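You operate a simulated robot arm through the tools that you are given. There is no shell and no other tool.

You are at the controls of a simulated two-armed robot. One attempt, no reset.

Task
Turn the current down to 2, switch the control cabinet off, set polarity to plus and switch on again.

It is judged by the outcome, as a careful person would: the job done as asked, and still so three seconds after it is handed in. It fails if anything else is knocked over, pushed out of place, dropped, spilled or broken.

Robot
Two 7-joint arms with fingered hands on one trunk that stands fixed in place. Base frame: the origin is at the foot of the trunk, x ahead of it, y to its left, z up. Lengths are in mm, angles in rad, forces in N, time in s.
The left shoulder is at [70, 153, 1322], the right one opposite. With the tool pointing down near the work surface each hand reaches from about 100 to 880 mm from the base axis, measured 20 degrees to its own side. Payload 3.9 kg a hand.
The tool frame of a hand sits at the grasp point between the pads (the TCP): z along the fingers, y along the line on which they close. The tips reach 30 mm beyond it. The gripper opens to 104 mm; its body begins 35 mm behind the TCP. The gripper is a hand of 4 fingers: y runs from the thumb to the fingers, the wrist lies at [-17, -104, -178] in the tool frame, and closing takes about 1.5 s.
Orientation is told as [roll, pitch, yaw] about the base's x, y, z axes, in that order, counted from this pose: with the fingers straight down and the wrist toward the robot, the tool's x, y and z point along [0, 1, 0], [1, 0, 0] and [0, 0, -1] of the base frame.

Tools
- The arms move only by the tool apply_moves. It takes "left_motion", "right_motion" or both (then of equal length, played together; a hand with none holds still); each is a list that holds one entry, the list of rows, each a list of 7 numbers: the shift along the base's x, y, z in units of 40 mm (1.0 is 40 mm), then the turn, a rotation vector about the base's x, y, z in units of 8 degrees (1.0 is 8 degrees), then the opening, from 0 (shut) to 1 (fully open). In form: [[[x, y, z, ax, ay, az, hand], ...]]. A call has 1 to 20 rows; each row shifts and turns the commanded pose from where the row before left it. A call with a number of a shift or a turn outside -1 to 1 is refused whole. Each row takes 0.2 s and may step no farther than 50 mm and 0.15 rad from the row before; otherwise, or with a gripper value out of range, the whole call is refused. Where a pose cannot be reached the arm comes as near as it can. A force on the tool above 80 N (or 10 N above the force at the start of the call, whichever is more), or a blocked arm, ends the call early, and 0.2 s more pass. The fingers move at their own pace (about 72 mm/s each) and stop on an object; they squeeze with about 26 N. The grip force told is the motor's: it shows also when the fingers shut on nothing. Time passes only in rows, and 0.2 s behind the last, so rows that do not move let the fingers close. The reply holds the time, the measured pose of the TCP, the force on the tool along the base axes, the opening and the grip force, in the units named above and with some noise, with the torque about the TCP (base axes, N m) and any sound that the robot's microphone picked up, and new pictures: "views" is both (left out), scene, wrist or none (wrist: the cameras of the hands that moved).
- Cameras (640 x 400 px; columns grow to the right, rows downward): "scene" is now at [138.1, -17.7, 1557.3]; the picture's right is [-0.21, -0.98, 0.00], its down [-0.52, 0.11, -0.85] and it looks along [0.83, -0.18, -0.53] (base axes); focal length 285 px, centre (320, 200). "left" rides on the left gripper at [-66, -90, -126] in its tool frame; the picture's right is [-0.78, -0.30, 0.56], its down [0.57, -0.70, 0.42] and it looks along [0.26, 0.65, 0.71] (tool axes); focal length 275 px, centre (320, 200). "right" rides on the right gripper at [66, -90, -126] in its tool frame; the picture's right is [-0.78, 0.30, -0.56], its down [-0.57, -0.70, 0.42] and it looks along [-0.26, 0.65, 0.71] (tool axes); focal length 275 px, centre (320, 200). There is no depth. A picture from a camera that has moved, and an enlarged one, comes with that camera's place and axes in the base frame and with its lens.
- raise_lower(by): slides the trunk up (or, below 0, down) by that many mm; the arms and the scene camera ride with it, the base frame stays. It gives what a move gives, with no picture.
- hand_shape(shape, hand): the hand has 4 fingers and takes this shape, open, in about a second: jaw (thumb against the fingers, like two jaws); tri (thumb and two fingers); tip (a fingertip pinch); poke (one finger out to press); point (the index stretched); flat (the hand flat); cup (the hand cupped); fist (a fist). The gripper value then closes the fingers along that shape, each until it touches; the sizes above hold for jaw. It gives what a move gives, with no picture.
- head_to(pan, tilt): turns the head with the scene camera to pan (to the left, within 1.501 rad either way) and tilt (down, from -0.506 to 1.204), counted from straight ahead of the robot. It gives what a move gives, and a new picture of the scene camera.
- zoom(camera, box): a new picture of the part [left, top, right, bottom] of that camera's present view, enlarged. The clock stands still meanwhile.
- close_job(): hands the job in; it is judged then, once.

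Places have to be worked out from the pictures, the camera data and where the tool is seen. Open the grippers and draw the arms clear of the work before you hand the job in, unless the task says otherwise.

The tools are called after "Request:" by a JSON object that holds its "name" and its "arguments". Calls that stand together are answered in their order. apply_moves: Moves the arms, as the interface text tells. Its arguments: {"type":"object","properties":{"left_motion":{"type":"array","items":{"type":"array","items":{"type":"array","items":{"type":"number"}}}},"right_motion":{"type":"array","items":{"type":"array","items":{"type":"array","items":{"type":"number"}}}},"views":{"type":"string","enum":["both","scene","wrist","none"]}},"required":[]} The other tools are called the same way: raise_lower (by) moves the trunk up or down; hand_shape (shape, hand) gives the hand a shape; head_to (pan, tilt) turns the head that bears the scene camera; zoom (camera, box) takes an enlarged picture of a part of a camera's view; close_job () hands the job in.

At the start:

```text
time: 0.0
left_position: [586.8, 222.8, 1381.3]
left_tool_rot: [0.001, -0.001, 0.0]
left_contact_force: [0.2, 0.4, 0.0]
left_torque: [0.0, -0.01, 0.01]
left_grip_width: 103.6
left_finger_force: 0.0
left_shape: jaw
right_position: [472.9, -316.3, 1423.9]
right_tool_rot: [0.0, 0.0, -0.001]
right_contact_force: [-0.1, 0.1, 0.1]
right_torque: [0.0, -0.04, 0.0]
right_grip_width: 103.7
right_finger_force: 0.1
right_shape: jaw
trunk travel left (down, up): [-775.0, 165.0]
head pan, tilt (commanded): [-0.213, 0.56]
```

scene: 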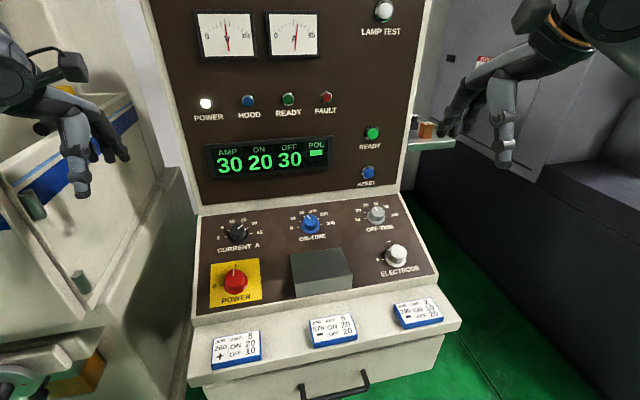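
right: 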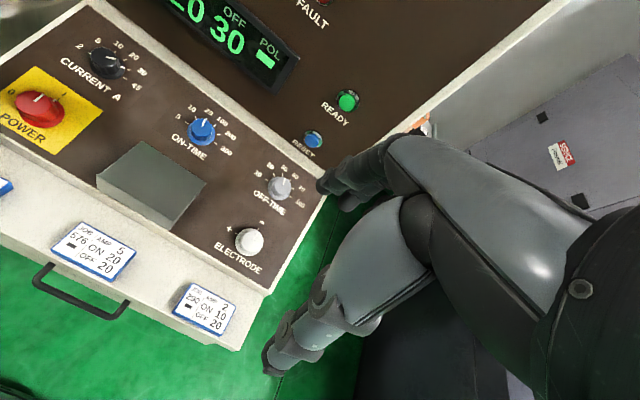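
left: 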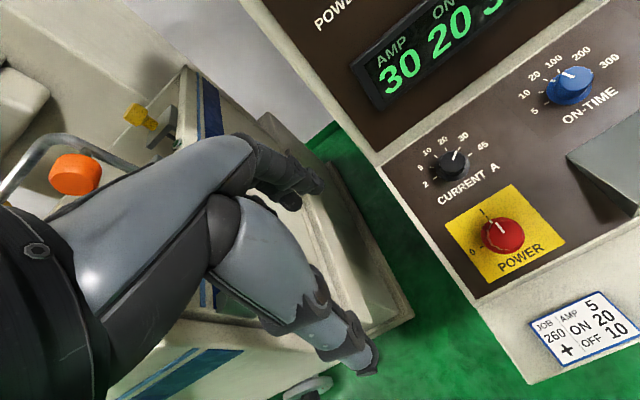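

I start by looking closely at the controls on the panel with enlarged pictures.

Request:
{"name": "zoom", "arguments": {"camera": "scene", "box": [190, 190, 450, 350]}}

Request:
{"name": "zoom", "arguments": {"camera": "left", "box": [360, 20, 640, 300]}}

Request:
{"name": "zoom", "arguments": {"camera": "right", "box": [0, 20, 340, 340]}}

```text
2.46 times, centred on (320, 270) of scene
camera zoom: at [138.1, -17.7, 1557.3], right [-0.21, -0.98, 0.0], down [-0.52, 0.11, -0.85], along [0.83, -0.18, -0.53], focal length 702 px, centre (320, 28)
```

zoom: 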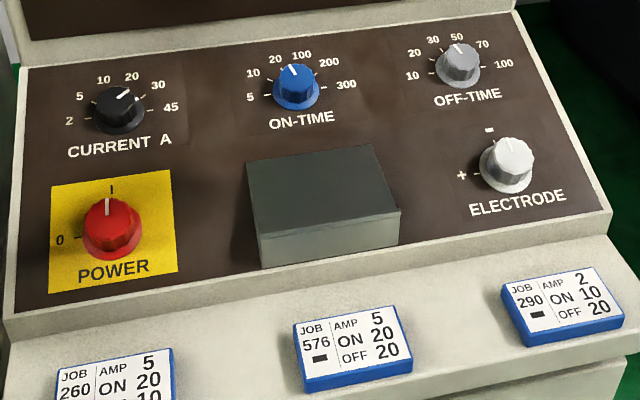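

```text
1.43 times, centred on (500, 160) of left
camera zoom: at [498.6, 155.5, 1506.5], right [-0.3, -0.78, -0.56], down [-0.7, 0.57, -0.42], along [0.65, 0.26, -0.71], focal length 393 px, centre (63, 257)
```

zoom: 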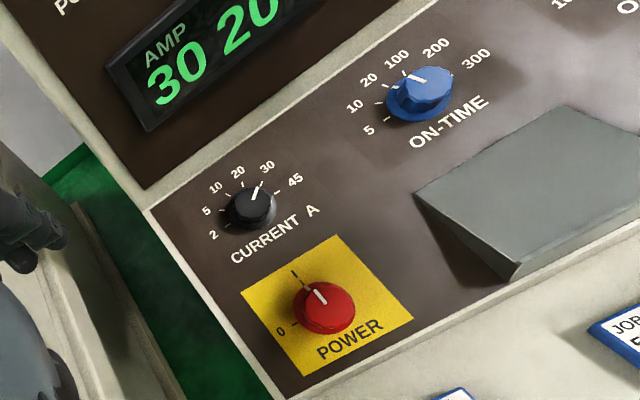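

```text
1.25 times, centred on (170, 180) of right
camera zoom: at [383.4, -249.6, 1550.2], right [0.3, -0.78, 0.56], down [-0.7, -0.57, -0.42], along [0.65, -0.27, -0.71], focal length 344 px, centre (508, 225)
```

zoom: 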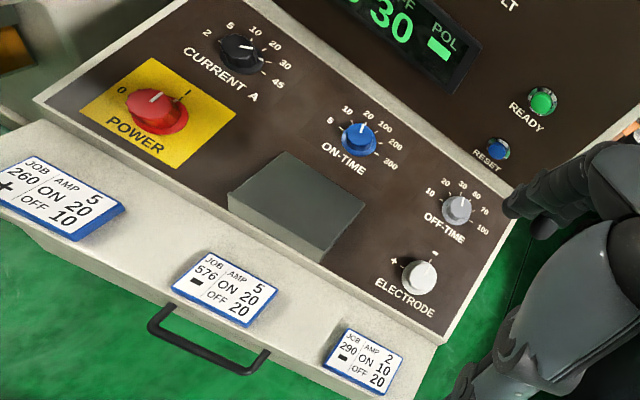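

The power knob comes out near [645, 80, 1038], the current knob near [776, 71, 1071] and the electrode knob near [651, -336, 1030], on a panel sloped roughly 15 degrees. I turn the head to see how the left hand's fingers lie before I approach.

Request:
{"name": "head_to", "arguments": {"pan": 0.35, "tilt": 0.45}}

```text
time: 1.0
left_position: [587.4, 221.0, 1381.1]
left_tool_rot: [-0.001, -0.001, 0.001]
left_contact_force: [0.3, -0.3, -0.4]
left_torque: [-0.01, 0.0, -0.04]
left_grip_width: 103.8
left_finger_force: 0.0
left_shape: jaw
right_position: [471.9, -316.0, 1425.0]
right_tool_rot: [0.002, 0.001, 0.0]
right_contact_force: [-0.2, 0.4, 0.4]
right_torque: [-0.02, -0.01, 0.01]
right_grip_width: 103.8
right_finger_force: 0.1
right_shape: jaw
trunk travel left (down, up): [-775.0, 165.0]
head pan, tilt (commanded): [0.351, 0.45]
camera scene: at [137.0, 32.7, 1567.3], right [0.34, -0.94, 0.0], down [-0.41, -0.15, -0.9], along [0.85, 0.31, -0.44], focal length 285 px, centre (320, 200)
```

scene: 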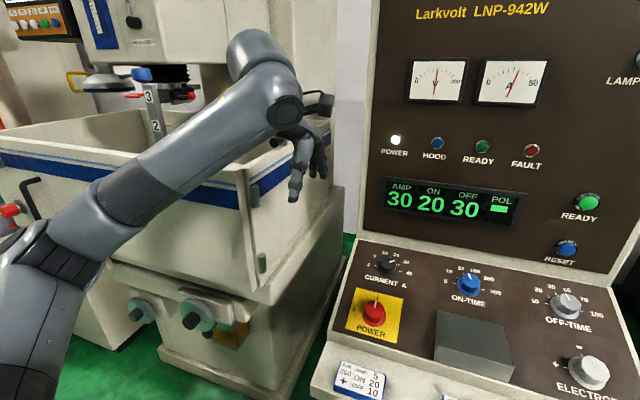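

The left hand is in view; I enlarge it to see where thumb and fingers sit.

Request:
{"name": "zoom", "arguments": {"camera": "scene", "box": [220, 60, 380, 220]}}

Request:
{"name": "zoom", "arguments": {"camera": "left", "box": [160, 80, 420, 400]}}

```text
2.50 times, centred on (300, 140) of scene
camera zoom: at [137.0, 32.7, 1567.3], right [0.34, -0.94, 0.0], down [-0.41, -0.15, -0.9], along [0.85, 0.31, -0.44], focal length 713 px, centre (370, 350)
```

zoom: 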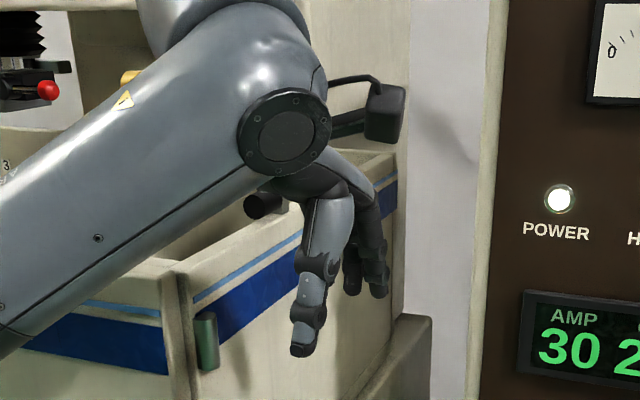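

```text
1.25 times, centred on (290, 240) of left
camera zoom: at [498.6, 155.4, 1506.6], right [-0.3, -0.78, -0.56], down [-0.7, 0.57, -0.42], along [0.65, 0.26, -0.71], focal length 344 px, centre (358, 150)
```

zoom: 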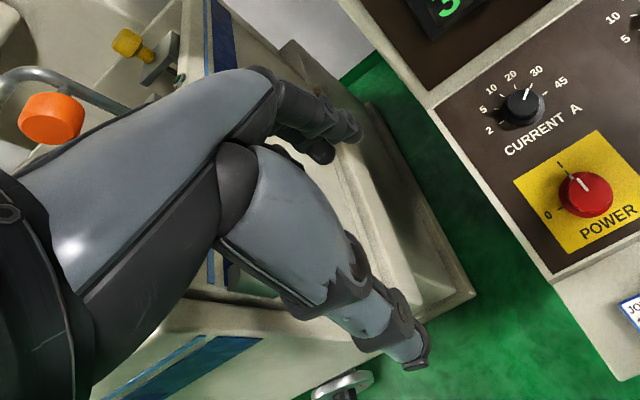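

I try the three-finger shape on the left hand, which should suit a knob, and look at it.

Request:
{"name": "hand_shape", "arguments": {"shape": "tri", "hand": "left"}}

Request:
{"name": "zoom", "arguments": {"camera": "scene", "box": [220, 60, 380, 220]}}

Request:
{"name": "zoom", "arguments": {"camera": "left", "box": [160, 80, 420, 400]}}

```text
time: 1.9
left_position: [588.0, 221.6, 1381.2]
left_tool_rot: [0.001, 0.0, -0.001]
left_contact_force: [0.4, -0.2, 0.3]
left_torque: [0.01, 0.0, -0.02]
left_grip_width: 103.3
left_finger_force: 0.0
left_shape: tri
right_position: [471.7, -316.3, 1423.7]
right_tool_rot: [0.0, 0.0, -0.002]
right_contact_force: [-0.5, -0.6, -0.9]
right_torque: [-0.01, 0.04, 0.0]
right_grip_width: 103.6
right_finger_force: 0.0
right_shape: jaw
trunk travel left (down, up): [-775.0, 165.0]
head pan, tilt (commanded): [0.351, 0.45]
```

```text
2.50 times, centred on (300, 140) of scene
camera zoom: at [137.0, 32.9, 1567.3], right [0.34, -0.94, 0.0], down [-0.41, -0.15, -0.9], along [0.85, 0.31, -0.44], focal length 713 px, centre (370, 350)
```

zoom: 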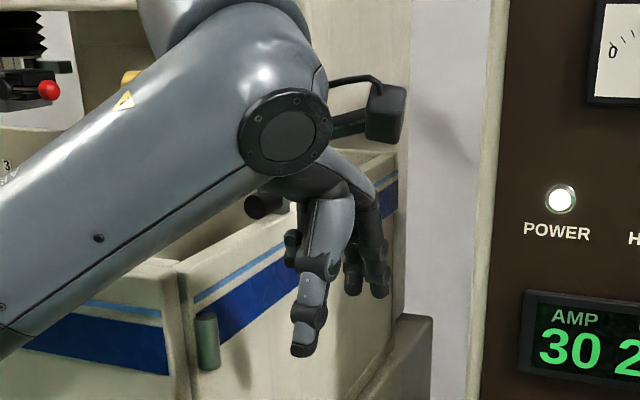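

```text
1.25 times, centred on (290, 240) of left
camera zoom: at [498.6, 155.5, 1506.5], right [-0.3, -0.78, -0.56], down [-0.7, 0.57, -0.42], along [0.65, 0.26, -0.71], focal length 344 px, centre (358, 150)
```

zoom: 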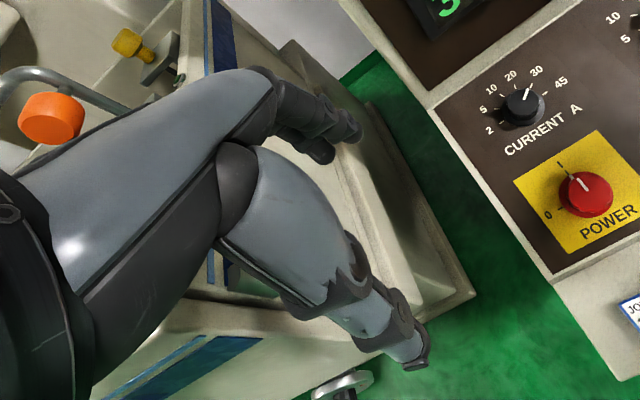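

In the tri shape the thumb faces two fingers and the rest are tucked back, which should grip a knob well. I move the left hand high above the cabinet's left part first, then turn it so the wrist lies to the left.

Request:
{"name": "apply_moves", "arguments": {"left_motion": [[[0.5, -0.45, -0.2, 0, 0, 0, 1], [0.5, -0.45, -0.2, 0, 0, 0, 1], [0.5, -0.45, -0.2, 0, 0, 0, 1], [0.5, -0.45, -0.2, 0, 0, -0.9, 1], [0.5, -0.45, -0.2, 0, 0, -0.9, 1], [0.5, -0.45, -0.2, 0, 0, -0.9, 1], [0.3, 0, -0.2, 0, 0, -0.9, 1], [0.3, 0, -0.2, 0, 0, -0.9, 1], [0, 0, 0, 0, -0.9, 0, 1], [0, 0, 0, 0, -0.9, 0, 1], [0, 0, 0, 0, -0.9, 0, 1], [0, 0, 0, 0, 0, 0, 1]]], "views": "both"}}

```text
time: 4.5
left_position: [730.2, 112.0, 1317.3]
left_tool_rot: [0.23, -0.303, -0.668]
left_contact_force: [0.6, 0.4, 0.1]
left_torque: [0.03, 0.02, 0.01]
left_grip_width: 103.6
left_finger_force: 0.1
left_shape: tri
right_position: [473.1, -316.1, 1424.5]
right_tool_rot: [0.0, -0.001, -0.001]
right_contact_force: [-0.5, -0.4, 0.1]
right_torque: [0.01, 0.02, -0.03]
right_grip_width: 103.7
right_finger_force: 0.1
right_shape: jaw
trunk travel left (down, up): [-775.0, 165.0]
head pan, tilt (commanded): [0.351, 0.45]
camera scene: at [137.1, 32.4, 1567.3], right [0.34, -0.94, 0.0], down [-0.41, -0.15, -0.9], along [0.85, 0.31, -0.44], focal length 285 px, centre (320, 200)
camera left: at [581.5, 112.7, 1392.2], right [-0.44, -0.45, -0.78], down [-0.06, 0.88, -0.48], along [0.9, -0.17, -0.41], focal length 275 px, centre (320, 200)
```

scene: 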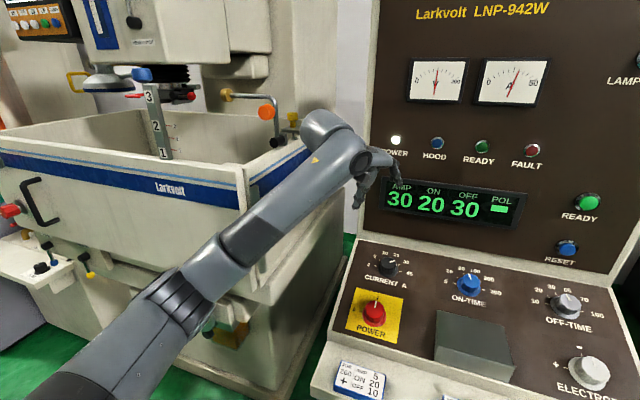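
left: 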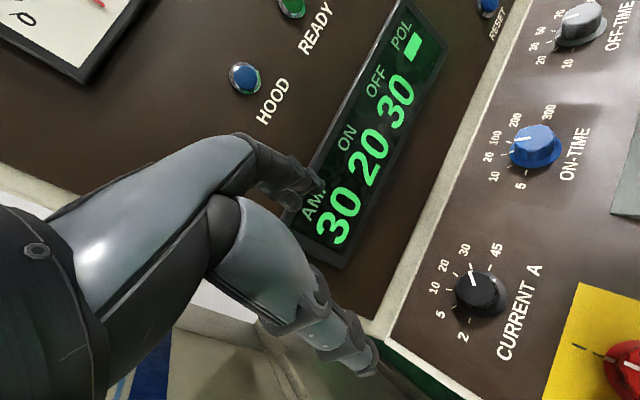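

The left arm took that pose without trouble. I enlarge the wrist view to measure the current dial more exactly.

Request:
{"name": "zoom", "arguments": {"camera": "left", "box": [400, 200, 580, 370]}}

Request:
{"name": "zoom", "arguments": {"camera": "scene", "box": [330, 230, 520, 370]}}

```text
2.35 times, centred on (490, 285) of left
camera zoom: at [581.5, 112.7, 1392.2], right [-0.44, -0.45, -0.78], down [-0.06, 0.88, -0.48], along [0.9, -0.17, -0.41], focal length 648 px, centre (-80, 0)
```

zoom: 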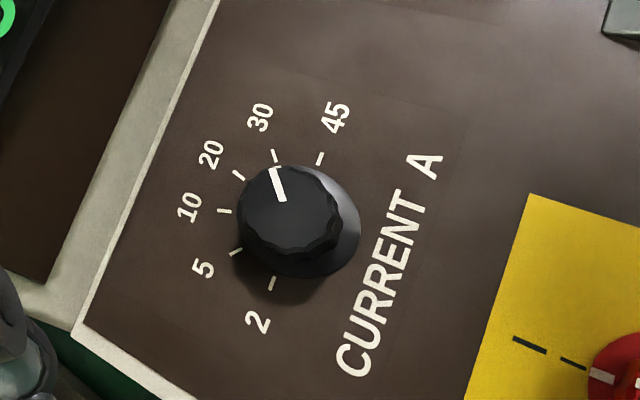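

```text
2.86 times, centred on (425, 300) of scene
camera zoom: at [137.1, 32.4, 1567.3], right [0.34, -0.94, 0.0], down [-0.41, -0.15, -0.9], along [0.85, 0.31, -0.44], focal length 815 px, centre (20, -86)
```

zoom: 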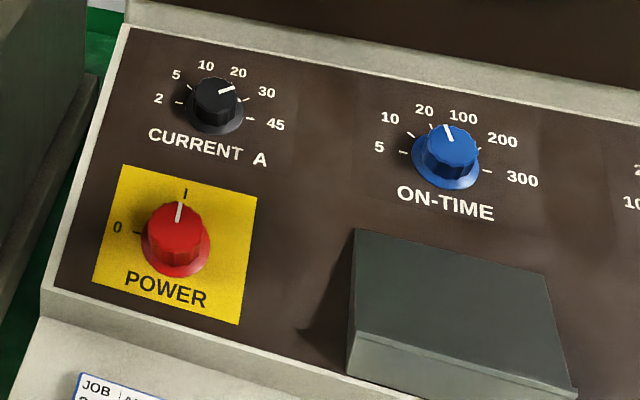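

From two views the current dial's base lies at about [780, 70, 1062] with its face sloped 21.5 degrees; the six marks are 36 degrees apart, so 30 to 2 is 144 degrees anticlockwise. I go to 120 mm above it along its axis and turn the hand to about -95 degrees.

Request:
{"name": "apply_moves", "arguments": {"left_motion": [[[0.0175, -0.1325, -0.449, 0.339, 0, -0.856, 0.8], [0.0175, -0.1325, -0.449, 0.339, 0, -0.856, 0.8], [0.0175, -0.1325, -0.449, 0.339, 0, -0.856, 0.8], [0.0175, -0.1325, -0.449, 0.339, 0, -0.856, 0.8], [0.0175, -0.1325, -0.449, 0.339, 0, -0.856, 0.8], [0.0175, -0.1325, -0.449, 0.339, 0, -0.856, 0.8], [0.0175, -0.1325, -0.449, 0.339, 0, -0.856, 0.8], [0.0175, -0.1325, -0.449, 0.339, 0, -0.856, 0.8], [0, 0, 0, 0, 0, 0, 0.8], [0, 0, 0, 0, 0, 0, 0.8]]], "views": "both"}}

```text
time: 6.7
left_position: [734.1, 70.2, 1173.4]
left_tool_rot: [0.376, 0.031, -1.652]
left_contact_force: [-0.4, 0.4, -0.1]
left_torque: [0.02, -0.01, -0.02]
left_grip_width: 83.8
left_finger_force: 0.1
left_shape: tri
right_position: [473.5, -315.5, 1425.5]
right_tool_rot: [0.001, -0.001, -0.002]
right_contact_force: [0.1, -0.2, -0.1]
right_torque: [-0.01, 0.01, -0.01]
right_grip_width: 103.7
right_finger_force: 0.0
right_shape: jaw
trunk travel left (down, up): [-775.0, 165.0]
head pan, tilt (commanded): [0.351, 0.45]
camera scene: at [136.8, 33.1, 1567.4], right [0.34, -0.94, 0.0], down [-0.41, -0.15, -0.9], along [0.85, 0.31, -0.44], focal length 285 px, centre (320, 200)
camera left: at [635.1, 165.5, 1268.5], right [-0.49, 0.36, -0.79], down [0.74, 0.65, -0.16], along [0.46, -0.67, -0.59], focal length 275 px, centre (320, 200)
```

scene: 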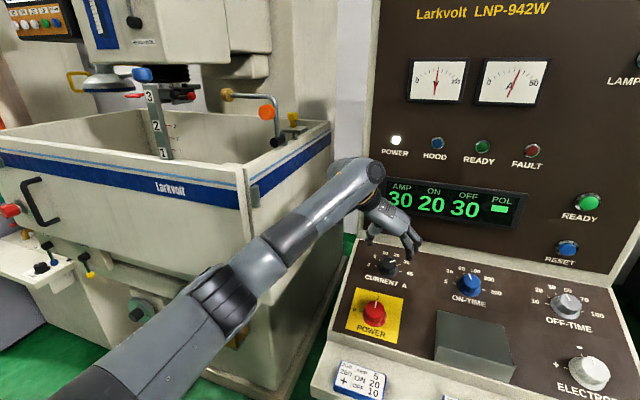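
left: 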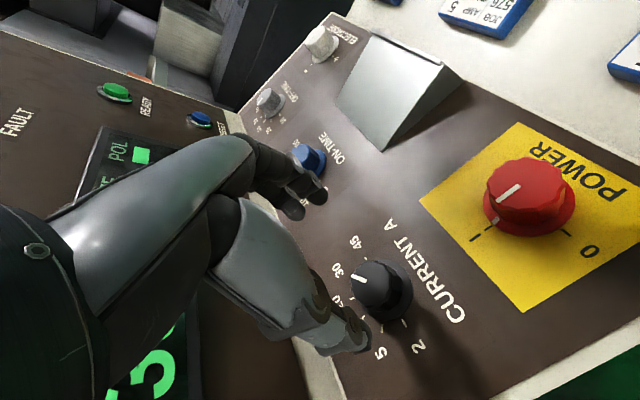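

The hand is above the current knob and close to its axis. I enlarge the wrist view to measure how far the knob is off the tool axis.

Request:
{"name": "zoom", "arguments": {"camera": "left", "box": [260, 180, 480, 400]}}

Request:
{"name": "zoom", "arguments": {"camera": "scene", "box": [340, 180, 460, 300]}}

```text
1.82 times, centred on (370, 290) of left
camera zoom: at [635.1, 165.5, 1268.5], right [-0.49, 0.36, -0.79], down [0.74, 0.65, -0.16], along [0.46, -0.67, -0.59], focal length 500 px, centre (229, 36)
```

zoom: 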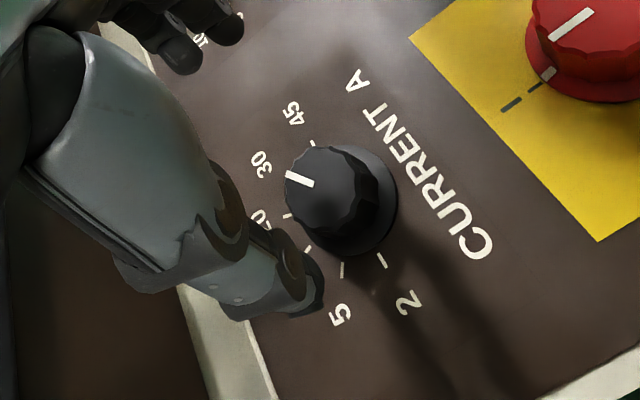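

```text
3.33 times, centred on (400, 240) of scene
camera zoom: at [136.8, 33.1, 1567.4], right [0.34, -0.94, 0.0], down [-0.41, -0.15, -0.9], along [0.85, 0.31, -0.44], focal length 951 px, centre (53, 67)
```

zoom: 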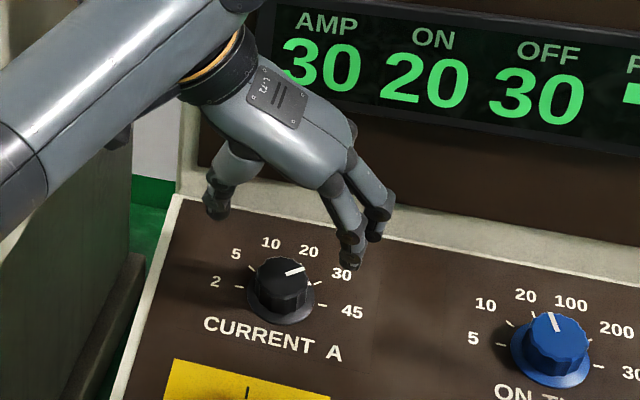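

The knob appears a few mm toward the thumb side of the tool axis. I close the fingers part way in free air to see where the tips meet in the pictures.

Request:
{"name": "apply_moves", "arguments": {"left_motion": [[[0, 0, 0, 0, 0, 0, 0.45], [0, 0, 0, 0, 0, 0, 0.45], [0, 0, 0, 0, 0, 0, 0.45], [0, 0, 0, 0, 0, 0, 0.45]]], "views": "none"}}

Request:
{"name": "zoom", "arguments": {"camera": "left", "box": [260, 180, 480, 400]}}

Request:
{"name": "zoom", "arguments": {"camera": "scene", "box": [340, 180, 460, 300]}}

```text
time: 7.7
left_position: [733.8, 70.3, 1174.0]
left_tool_rot: [0.376, 0.033, -1.652]
left_contact_force: [0.5, 0.1, 0.5]
left_torque: [0.02, 0.03, -0.02]
left_grip_width: 47.5
left_finger_force: 0.1
left_shape: tri
right_position: [472.9, -315.6, 1425.4]
right_tool_rot: [-0.001, 0.0, -0.002]
right_contact_force: [0.3, 0.2, 0.1]
right_torque: [-0.04, -0.01, -0.01]
right_grip_width: 103.6
right_finger_force: 0.0
right_shape: jaw
trunk travel left (down, up): [-775.0, 165.0]
head pan, tilt (commanded): [0.351, 0.45]
```

```text
1.82 times, centred on (370, 290) of left
camera zoom: at [635.2, 165.3, 1268.5], right [-0.49, 0.36, -0.79], down [0.74, 0.65, -0.16], along [0.46, -0.67, -0.59], focal length 500 px, centre (229, 36)
```

zoom: 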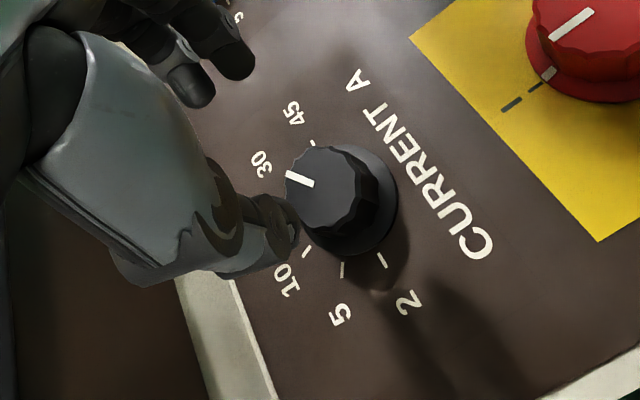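

```text
3.33 times, centred on (400, 240) of scene
camera zoom: at [137.0, 32.8, 1567.3], right [0.34, -0.94, 0.0], down [-0.41, -0.15, -0.9], along [0.85, 0.31, -0.44], focal length 951 px, centre (53, 67)
```

zoom: 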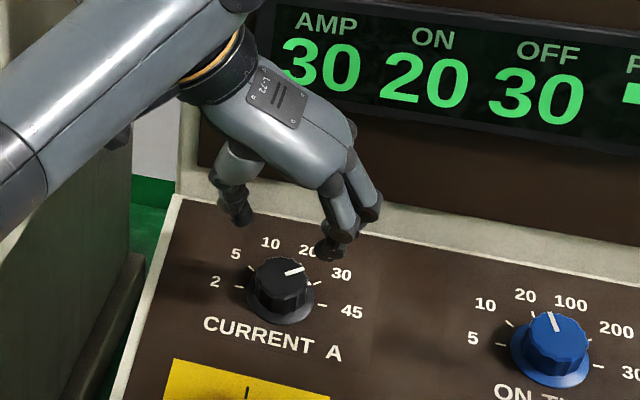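

The finger tips straddle the tool axis as expected. I reopen to 0.8, shift slightly left and go down along the dial's axis so the tips stop about 10 mm above the panel.

Request:
{"name": "apply_moves", "arguments": {"left_motion": [[[0, 0, 0, 0, 0, 0, 0.8], [0, 0, 0, 0, 0, 0, 0.8], [0, 0, 0, 0, 0, 0, 0.8], [0.157, 0.011, -0.372, 0, 0, 0, 0.8], [0.157, 0.011, -0.372, 0, 0, 0, 0.8], [0.157, 0.011, -0.372, 0, 0, 0, 0.8], [0.157, 0.011, -0.372, 0, 0, 0, 0.8], [0.157, 0.011, -0.372, 0, 0, 0, 0.8], [0, 0, 0, 0, 0, 0, 0.8]]], "views": "both"}}

Request:
{"name": "zoom", "arguments": {"camera": "scene", "box": [340, 180, 460, 300]}}

```text
time: 9.7
left_position: [768.8, 71.3, 1098.6]
left_tool_rot: [0.375, 0.031, -1.653]
left_contact_force: [-0.2, -0.4, 0.3]
left_torque: [-0.02, 0.02, -0.02]
left_grip_width: 83.0
left_finger_force: 0.1
left_shape: tri
right_position: [473.7, -317.2, 1424.5]
right_tool_rot: [0.0, 0.001, -0.001]
right_contact_force: [-1.3, 0.9, 0.5]
right_torque: [0.01, 0.02, -0.01]
right_grip_width: 103.6
right_finger_force: 0.1
right_shape: jaw
trunk travel left (down, up): [-775.0, 165.0]
head pan, tilt (commanded): [0.351, 0.45]
camera scene: at [136.7, 33.0, 1567.4], right [0.34, -0.94, 0.0], down [-0.41, -0.15, -0.9], along [0.85, 0.31, -0.44], focal length 285 px, centre (320, 200)
camera left: at [669.3, 167.7, 1193.9], right [-0.49, 0.36, -0.79], down [0.74, 0.65, -0.16], along [0.46, -0.67, -0.59], focal length 275 px, centre (320, 200)
```

scene: 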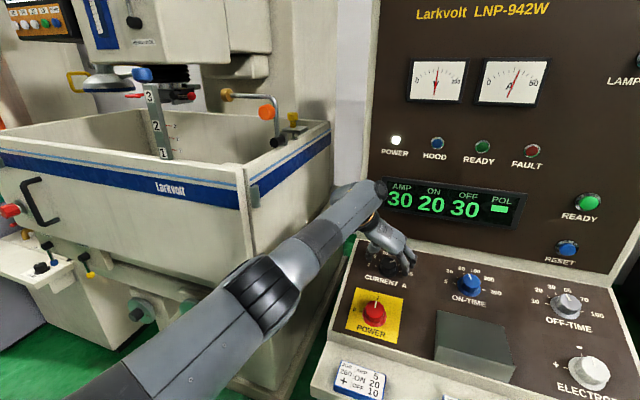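
left: 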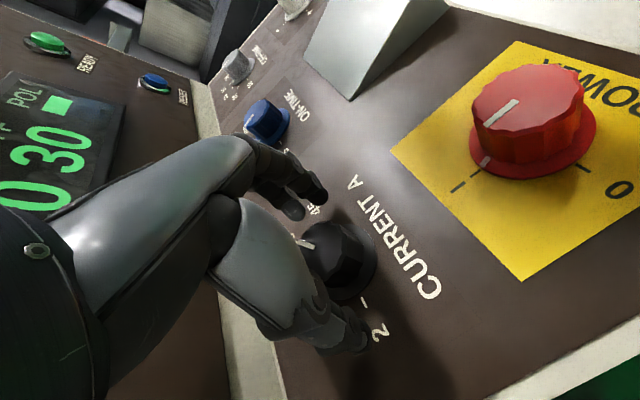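

```text
3.33 times, centred on (400, 240) of scene
camera zoom: at [136.7, 33.0, 1567.4], right [0.34, -0.94, 0.0], down [-0.41, -0.15, -0.9], along [0.85, 0.31, -0.44], focal length 951 px, centre (53, 67)
```

zoom: 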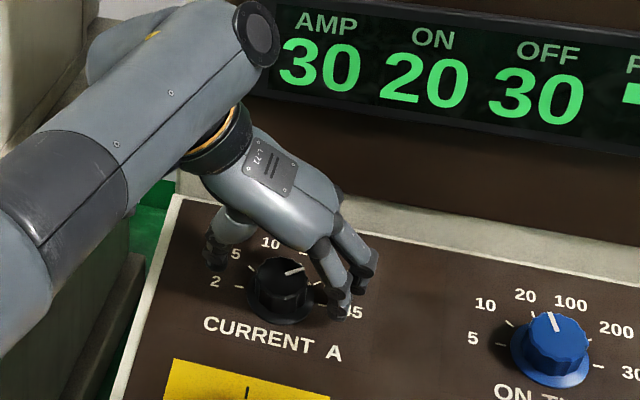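

The hand straddles the knob with no contact force. I enlarge the wrist view to check centring before closing.

Request:
{"name": "zoom", "arguments": {"camera": "left", "box": [240, 160, 420, 380]}}

```text
1.82 times, centred on (330, 270) of left
camera zoom: at [669.3, 167.7, 1193.9], right [-0.49, 0.36, -0.79], down [0.74, 0.65, -0.16], along [0.46, -0.67, -0.59], focal length 500 px, centre (302, 73)
```

zoom: 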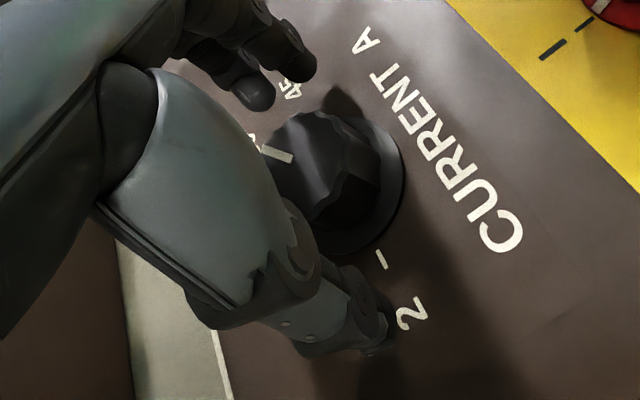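

The knob sits about 3 mm downslope of the tool centre, so I nudge the hand back by that and close on the knob.

Request:
{"name": "apply_moves", "arguments": {"left_motion": [[[-0.08, 0.03, -0.032, 0, 0, 0, 0.8], [0, 0, 0, 0, 0, 0, 0.8], [0, 0, 0, 0, 0, 0, 0.5], [0, 0, 0, 0, 0, 0, 0.3], [0, 0, 0, 0, 0, 0, 0.2], [0, 0, 0, 0, 0, 0, 0.2], [0, 0, 0, 0, 0, 0, 0.2], [0, 0, 0, 0, 0, 0, 0.2]]], "views": "both"}}

Request:
{"name": "zoom", "arguments": {"camera": "scene", "box": [340, 180, 460, 300]}}

Request:
{"name": "zoom", "arguments": {"camera": "left", "box": [240, 160, 420, 380]}}

```text
time: 11.5
left_position: [765.1, 73.6, 1098.2]
left_tool_rot: [0.375, 0.031, -1.652]
left_contact_force: [-2.2, -2.3, -0.8]
left_torque: [-0.11, 0.02, -0.02]
left_grip_width: 32.3
left_finger_force: 25.8
left_shape: tri
right_position: [473.1, -317.5, 1424.0]
right_tool_rot: [0.0, 0.0, 0.0]
right_contact_force: [-0.3, -0.1, -0.8]
right_torque: [0.05, -0.01, 0.02]
right_grip_width: 103.6
right_finger_force: 0.1
right_shape: jaw
trunk travel left (down, up): [-775.0, 165.0]
head pan, tilt (commanded): [0.351, 0.45]
camera scene: at [137.0, 32.0, 1567.3], right [0.34, -0.94, 0.0], down [-0.41, -0.15, -0.9], along [0.85, 0.31, -0.44], focal length 285 px, centre (320, 200)
camera left: at [666.3, 168.3, 1192.8], right [-0.49, 0.36, -0.79], down [0.74, 0.65, -0.16], along [0.46, -0.67, -0.59], focal length 275 px, centre (320, 200)
```

scene: 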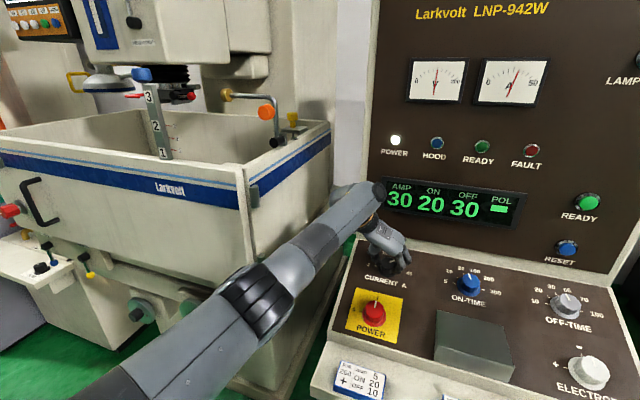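
left: 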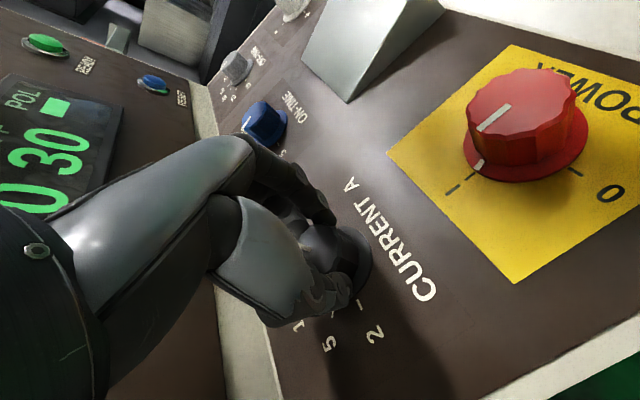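

```text
3.33 times, centred on (400, 240) of scene
camera zoom: at [137.0, 32.0, 1567.3], right [0.34, -0.94, 0.0], down [-0.41, -0.15, -0.9], along [0.85, 0.31, -0.44], focal length 951 px, centre (53, 67)
```

zoom: 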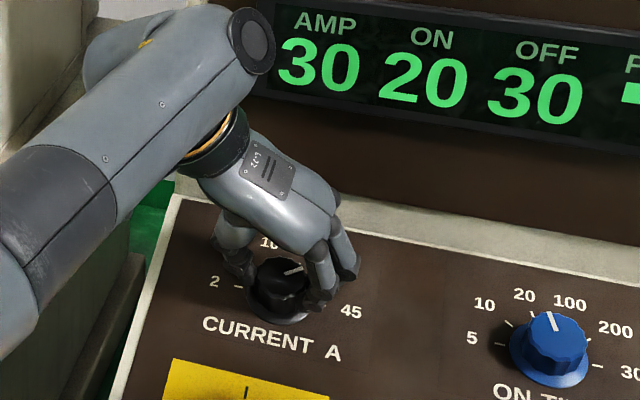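

```text
1.82 times, centred on (330, 270) of left
camera zoom: at [666.3, 168.3, 1192.8], right [-0.49, 0.36, -0.79], down [0.74, 0.65, -0.16], along [0.46, -0.67, -0.59], focal length 500 px, centre (302, 73)
```

zoom: 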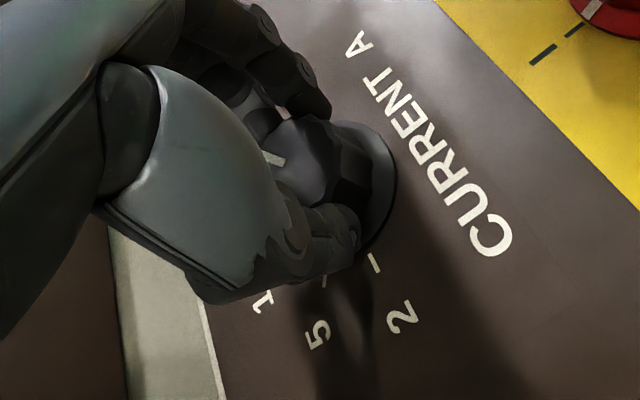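

The hand holds the knob with about 26 N and almost no side force. I turn it 40 degrees anticlockwise about the dial's axis and check the display.

Request:
{"name": "apply_moves", "arguments": {"left_motion": [[[0, 0, 0, -0.368, 0, 0.93, 0.2], [0, 0, 0, -0.368, 0, 0.93, 0.2], [0, 0, 0, -0.368, 0, 0.93, 0.2], [0, 0, 0, -0.368, 0, 0.93, 0.2], [0, 0, 0, -0.368, 0, 0.93, 0.2], [0, 0, 0, 0, 0, 0, 0.2]]], "views": "both"}}

Request:
{"name": "zoom", "arguments": {"camera": "scene", "box": [340, 180, 460, 300]}}

```text
time: 12.9
left_position: [763.9, 71.3, 1098.0]
left_tool_rot: [0.312, -0.212, -0.99]
left_contact_force: [-6.7, -8.4, -5.1]
left_torque: [-0.06, 0.21, -0.11]
left_grip_width: 32.1
left_finger_force: 25.7
left_shape: tri
right_position: [472.1, -319.2, 1424.0]
right_tool_rot: [0.001, -0.001, -0.001]
right_contact_force: [-1.0, 0.2, -1.0]
right_torque: [0.01, -0.01, 0.02]
right_grip_width: 103.6
right_finger_force: 0.1
right_shape: jaw
trunk travel left (down, up): [-775.0, 165.0]
head pan, tilt (commanded): [0.351, 0.45]
camera scene: at [136.7, 30.3, 1567.4], right [0.34, -0.94, 0.0], down [-0.41, -0.15, -0.9], along [0.85, 0.31, -0.43], focal length 285 px, centre (320, 200)
camera left: at [621.3, 107.0, 1175.5], right [-0.54, -0.2, -0.81], down [0.22, 0.9, -0.37], along [0.81, -0.38, -0.45], focal length 275 px, centre (320, 200)
```

scene: 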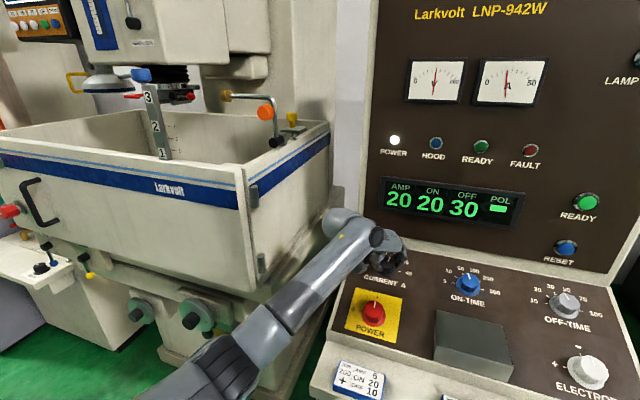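
left: 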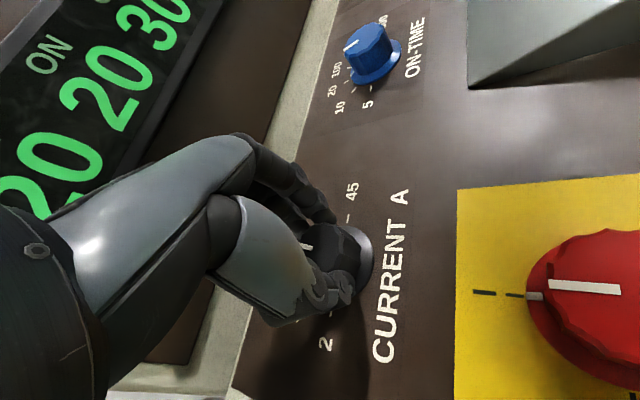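

```text
3.33 times, centred on (400, 240) of scene
camera zoom: at [136.7, 30.3, 1567.4], right [0.34, -0.94, 0.0], down [-0.41, -0.15, -0.9], along [0.85, 0.31, -0.43], focal length 951 px, centre (53, 67)
```

zoom: 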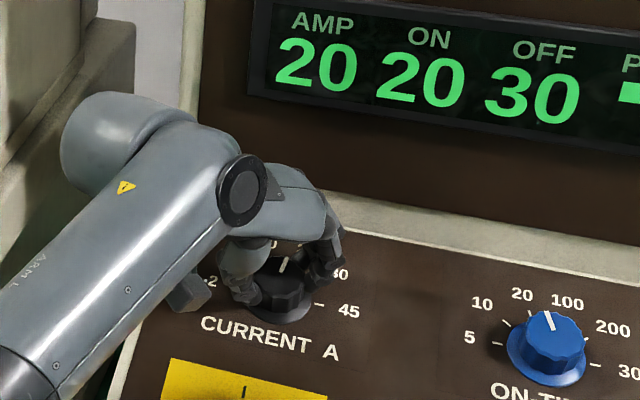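

The knob follows: the display now shows AMP 20. I turn 32 degrees further and watch the forces.

Request:
{"name": "apply_moves", "arguments": {"left_motion": [[[0, 0, 0, -0.368, 0, 0.93, 0.2], [0, 0, 0, -0.368, 0, 0.93, 0.2], [0, 0, 0, -0.368, 0, 0.93, 0.2], [0, 0, 0, -0.368, 0, 0.93, 0.2], [0, 0, 0, 0, 0, 0, 0.2]]], "views": "both"}}

```text
time: 14.1
left_position: [763.9, 70.3, 1097.7]
left_tool_rot: [0.152, -0.346, -0.427]
left_contact_force: [-3.3, -12.5, -4.5]
left_torque: [-0.16, 0.25, -0.11]
left_grip_width: 32.3
left_finger_force: 26.0
left_shape: tri
right_position: [472.5, -320.0, 1423.7]
right_tool_rot: [0.002, 0.002, 0.0]
right_contact_force: [-0.5, -0.7, -0.6]
right_torque: [0.02, -0.02, -0.01]
right_grip_width: 103.7
right_finger_force: 0.0
right_shape: jaw
trunk travel left (down, up): [-775.0, 165.0]
head pan, tilt (commanded): [0.351, 0.45]
camera scene: at [136.8, 29.1, 1567.4], right [0.34, -0.94, 0.0], down [-0.41, -0.15, -0.9], along [0.85, 0.31, -0.43], focal length 285 px, centre (320, 200)
camera left: at [618.9, 44.9, 1174.4], right [-0.33, -0.6, -0.73], down [-0.24, 0.8, -0.55], along [0.91, -0.01, -0.41], focal length 275 px, centre (320, 200)
```

scene: 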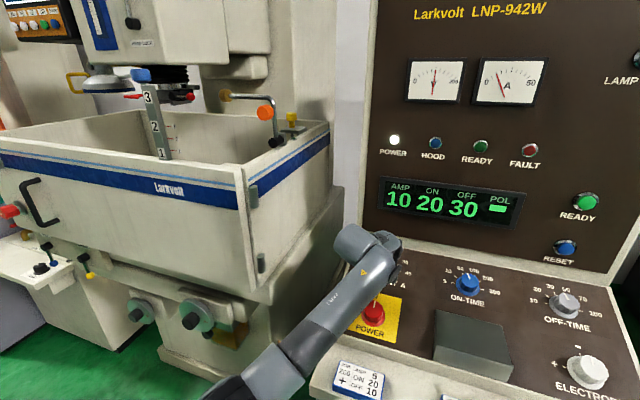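
left: 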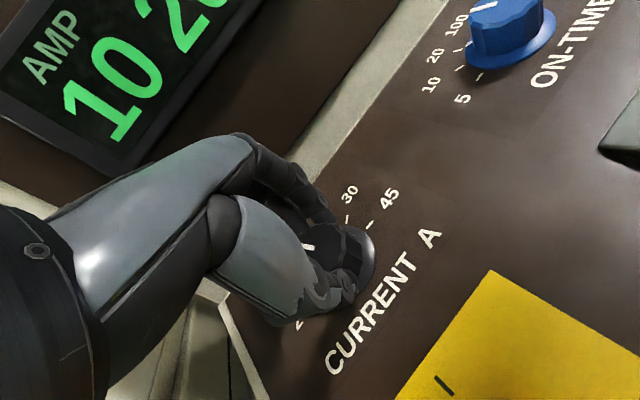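

The display shows AMP 10 and the side force has grown to 12 N along -y, so my commanded centre is about 2 to 3 mm too far left. I correct that and turn 36 degrees more.

Request:
{"name": "apply_moves", "arguments": {"left_motion": [[[0, -0.035, 0, -0.331, 0, 0.837, 0.2], [0, -0.035, 0, -0.331, 0, 0.837, 0.2], [0, 0, 0, -0.331, 0, 0.837, 0.2], [0, 0, 0, -0.331, 0, 0.837, 0.2], [0, 0, 0, -0.331, 0, 0.837, 0.2], [0, 0, 0, 0, 0, 0, 0.2]]], "views": "both"}}

```text
time: 15.5
left_position: [765.2, 68.9, 1097.7]
left_tool_rot: [-0.086, -0.366, 0.243]
left_contact_force: [-2.0, -7.2, 0.0]
left_torque: [-0.11, 0.2, -0.1]
left_grip_width: 32.5
left_finger_force: 26.0
left_shape: tri
right_position: [472.7, -318.4, 1423.9]
right_tool_rot: [0.003, -0.001, -0.001]
right_contact_force: [0.1, 0.2, -0.4]
right_torque: [0.0, -0.01, 0.02]
right_grip_width: 103.7
right_finger_force: 0.0
right_shape: jaw
trunk travel left (down, up): [-775.0, 165.0]
head pan, tilt (commanded): [0.351, 0.45]
camera scene: at [136.5, 30.6, 1567.4], right [0.34, -0.94, 0.0], down [-0.41, -0.15, -0.9], along [0.85, 0.31, -0.43], focal length 285 px, centre (320, 200)
camera left: at [652.8, -16.6, 1187.6], right [0.1, -0.82, -0.56], down [-0.6, 0.4, -0.69], along [0.79, 0.41, -0.45], focal length 275 px, centre (320, 200)
```

scene: 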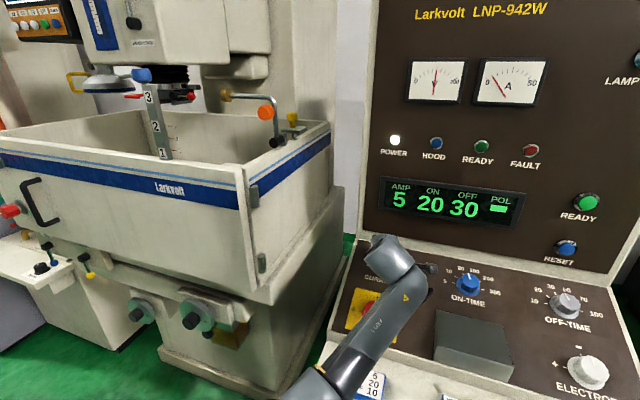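
left: 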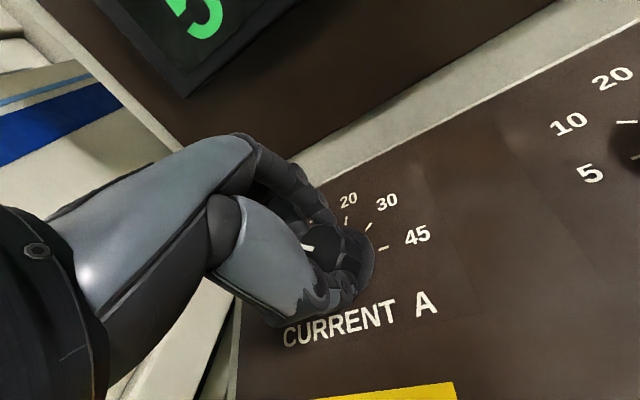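

The display shows AMP 5 and forces are small. One more 36-degree step should bring it to 2; the arm still tracks well, so I continue in the same grip.

Request:
{"name": "apply_moves", "arguments": {"left_motion": [[[0, -0.02, 0, -0.331, 0, 0.837, 0.2], [0, -0.02, 0, -0.331, 0, 0.837, 0.2], [0, 0, 0, -0.331, 0, 0.837, 0.2], [0, 0, 0, -0.331, 0, 0.837, 0.2], [0, 0, 0, -0.331, 0, 0.837, 0.2], [0, 0, 0, 0, 0, 0, 0.2]]], "views": "both"}}

```text
time: 16.9
left_position: [765.4, 65.5, 1098.7]
left_tool_rot: [-0.291, -0.244, 0.892]
left_contact_force: [6.9, -9.1, 5.7]
left_torque: [-0.08, -0.15, -0.32]
left_grip_width: 32.1
left_finger_force: 26.1
left_shape: tri
right_position: [474.4, -317.8, 1423.2]
right_tool_rot: [0.003, 0.002, -0.001]
right_contact_force: [0.2, -0.5, -0.3]
right_torque: [-0.01, 0.05, 0.03]
right_grip_width: 103.7
right_finger_force: 0.1
right_shape: jaw
trunk travel left (down, up): [-775.0, 165.0]
head pan, tilt (commanded): [0.351, 0.45]
camera scene: at [138.8, 29.8, 1567.3], right [0.34, -0.94, 0.0], down [-0.41, -0.15, -0.9], along [0.85, 0.31, -0.44], focal length 285 px, centre (320, 200)
camera left: at [712.8, -44.6, 1211.2], right [0.57, -0.73, -0.37], down [-0.67, -0.15, -0.72], along [0.47, 0.66, -0.58], focal length 275 px, centre (320, 200)
```

scene: 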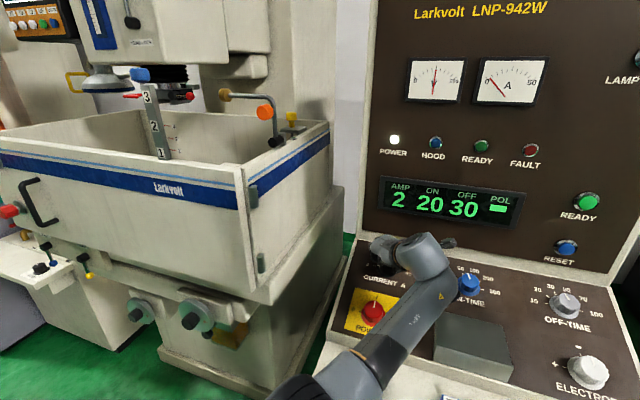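
left: 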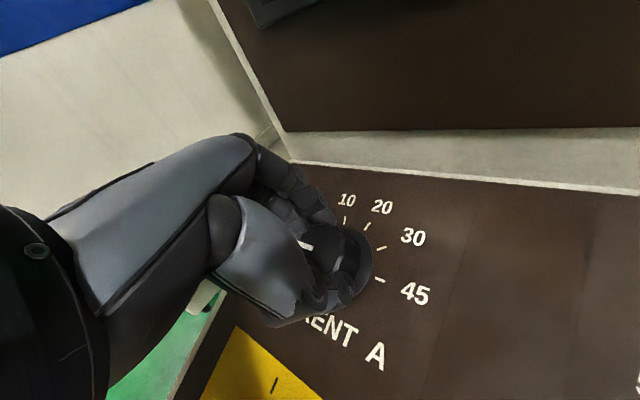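

The display now reads AMP 2. I open the fingers partly and lift off straight along the dial's axis.

Request:
{"name": "apply_moves", "arguments": {"left_motion": [[[0, 0, 0, 0, 0, 0, 0.4], [0, 0, 0, 0, 0, 0, 0.65], [0, 0, 0, 0, 0, 0, 0.7], [0, 0, 0, 0, 0, 0, 0.7], [-0.18, 0, 0.46, 0, 0, 0, 0.7], [-0.29, 0, 0.74, 0, 0, 0, 0.7], [-0.33, 0, 0.84, 0, 0, 0, 0.7], [-0.33, 0, 0.84, 0, 0, 0, 0.7], [0, 0, 0, 0, 0, 0, 0.7]]], "views": "both"}}

Request:
{"name": "zoom", "arguments": {"camera": "left", "box": [220, 160, 460, 400]}}

```text
time: 18.9
left_position: [722.1, 67.7, 1213.0]
left_tool_rot: [-0.289, -0.244, 0.891]
left_contact_force: [0.0, 0.0, -0.2]
left_torque: [-0.01, 0.0, 0.03]
left_grip_width: 72.8
left_finger_force: 0.1
left_shape: tri
right_position: [473.3, -317.1, 1424.0]
right_tool_rot: [-0.002, 0.0, -0.003]
right_contact_force: [0.5, -0.2, -0.4]
right_torque: [0.0, -0.02, 0.01]
right_grip_width: 103.6
right_finger_force: 0.1
right_shape: jaw
trunk travel left (down, up): [-775.0, 165.0]
head pan, tilt (commanded): [0.351, 0.45]
camera scene: at [137.3, 32.3, 1567.3], right [0.34, -0.94, 0.0], down [-0.41, -0.15, -0.9], along [0.85, 0.31, -0.44], focal length 285 px, centre (320, 200)
camera left: at [669.1, -44.1, 1326.4], right [0.57, -0.73, -0.37], down [-0.67, -0.15, -0.72], along [0.47, 0.66, -0.58], focal length 275 px, centre (320, 200)
```

scene: 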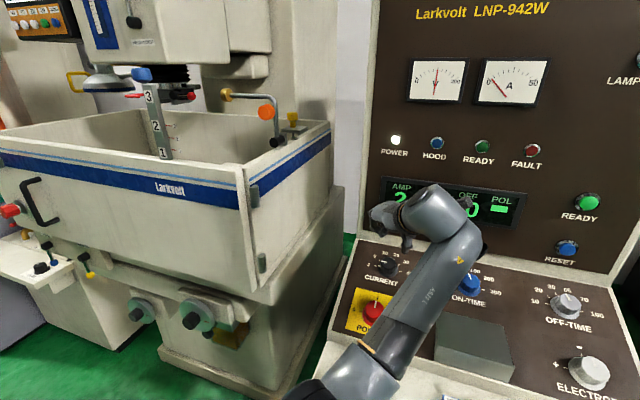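
left: 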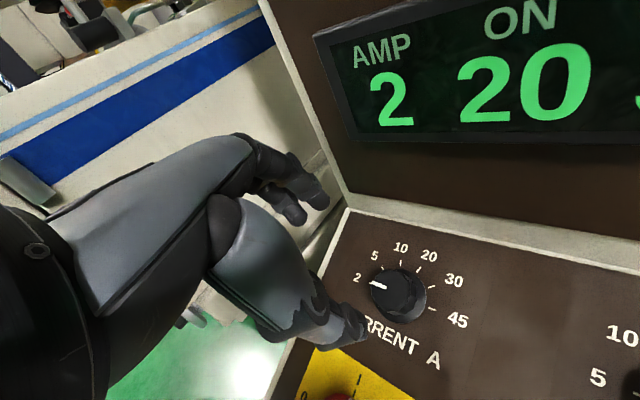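

```text
1.67 times, centred on (340, 280) of left
camera zoom: at [669.1, -44.1, 1326.4], right [0.57, -0.73, -0.37], down [-0.67, -0.15, -0.72], along [0.47, 0.66, -0.58], focal length 459 px, centre (287, 67)
```

zoom: 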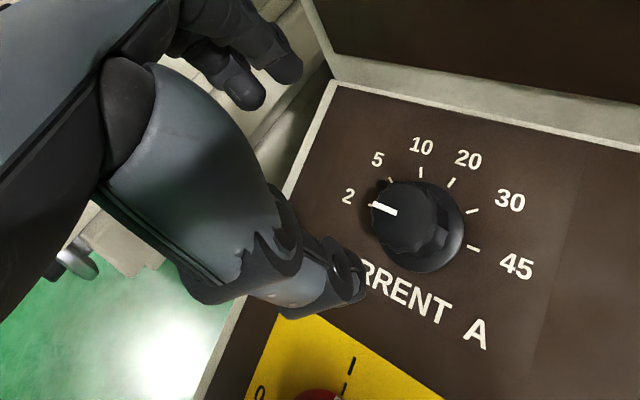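

The current knob's pointer is exactly on 2 and the display agrees. Next I swing the left hand back to about -60 degrees high above the power switch (base about [656, 81, 1014]).

Request:
{"name": "apply_moves", "arguments": {"left_motion": [[[-0.25, 0.024, -0.023, 0.358, 0, -0.905, 0.85], [-0.25, 0.024, -0.023, 0.358, 0, -0.905, 0.85], [-0.25, 0.024, -0.023, 0.358, 0, -0.905, 0.85], [-0.25, 0.024, -0.023, 0.358, 0, -0.905, 0.85], [-0.25, 0.024, -0.023, 0.358, 0, -0.905, 0.85], [-0.25, 0.024, -0.023, 0.358, 0, -0.905, 0.85], [-0.25, 0.024, -0.023, 0.358, 0, -0.905, 0.85], [-0.25, 0.024, -0.023, 0.358, 0, -0.905, 0.85], [-0.25, 0.024, -0.023, 0.358, 0, -0.905, 0.85], [-0.25, 0.024, -0.023, 0.358, 0, -0.905, 0.85], [-0.25, 0.024, -0.023, 0.358, 0, -0.905, 0.85], [-0.25, 0.024, -0.023, 0.358, 0, -0.905, 0.85], [-0.25, 0.024, -0.023, 0.358, 0, -0.905, 0.85], [-0.25, 0.024, -0.023, 0.358, 0, -0.905, 0.85], [0, 0, 0, 0, 0, 0, 0.85]]], "views": "both"}}

Request:
{"name": "zoom", "arguments": {"camera": "left", "box": [280, 180, 520, 400]}}

```text
time: 22.1
left_position: [581.7, 83.4, 1199.4]
left_tool_rot: [0.331, -0.185, -1.078]
left_contact_force: [0.4, 0.5, -0.2]
left_torque: [0.03, -0.01, -0.01]
left_grip_width: 88.4
left_finger_force: 0.0
left_shape: tri
right_position: [472.1, -318.4, 1424.1]
right_tool_rot: [0.001, 0.001, -0.002]
right_contact_force: [0.0, 1.0, 0.3]
right_torque: [-0.05, -0.03, -0.04]
right_grip_width: 103.4
right_finger_force: 0.1
right_shape: jaw
trunk travel left (down, up): [-775.0, 165.0]
head pan, tilt (commanded): [0.351, 0.45]
camera scene: at [137.0, 32.2, 1567.3], right [0.34, -0.94, 0.0], down [-0.41, -0.15, -0.9], along [0.85, 0.31, -0.44], focal length 285 px, centre (320, 200)
camera left: at [441.1, 127.5, 1279.4], right [-0.56, -0.13, -0.82], down [0.29, 0.89, -0.34], along [0.78, -0.43, -0.46], focal length 275 px, centre (320, 200)
```

scene: 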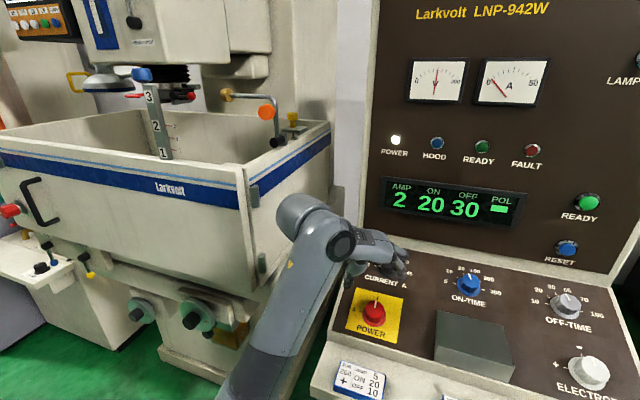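
left: 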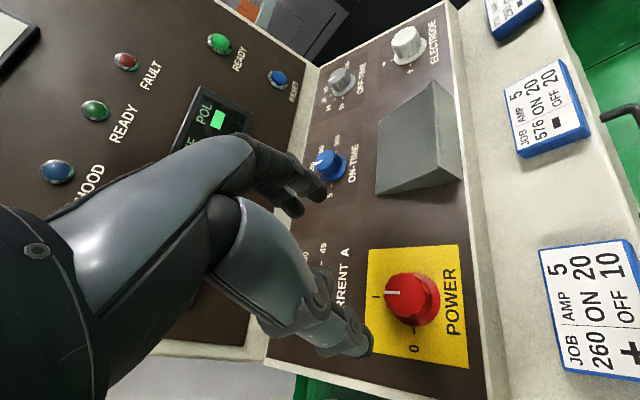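

```text
1.82 times, centred on (400, 290) of left
camera zoom: at [441.1, 127.5, 1279.4], right [-0.56, -0.13, -0.82], down [0.29, 0.89, -0.34], along [0.78, -0.43, -0.46], focal length 500 px, centre (174, 36)
```

zoom: 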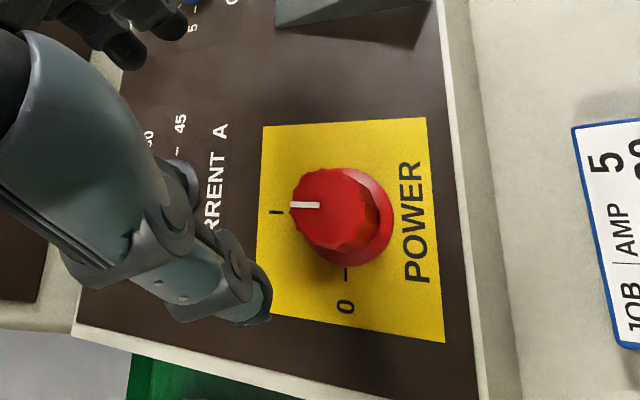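

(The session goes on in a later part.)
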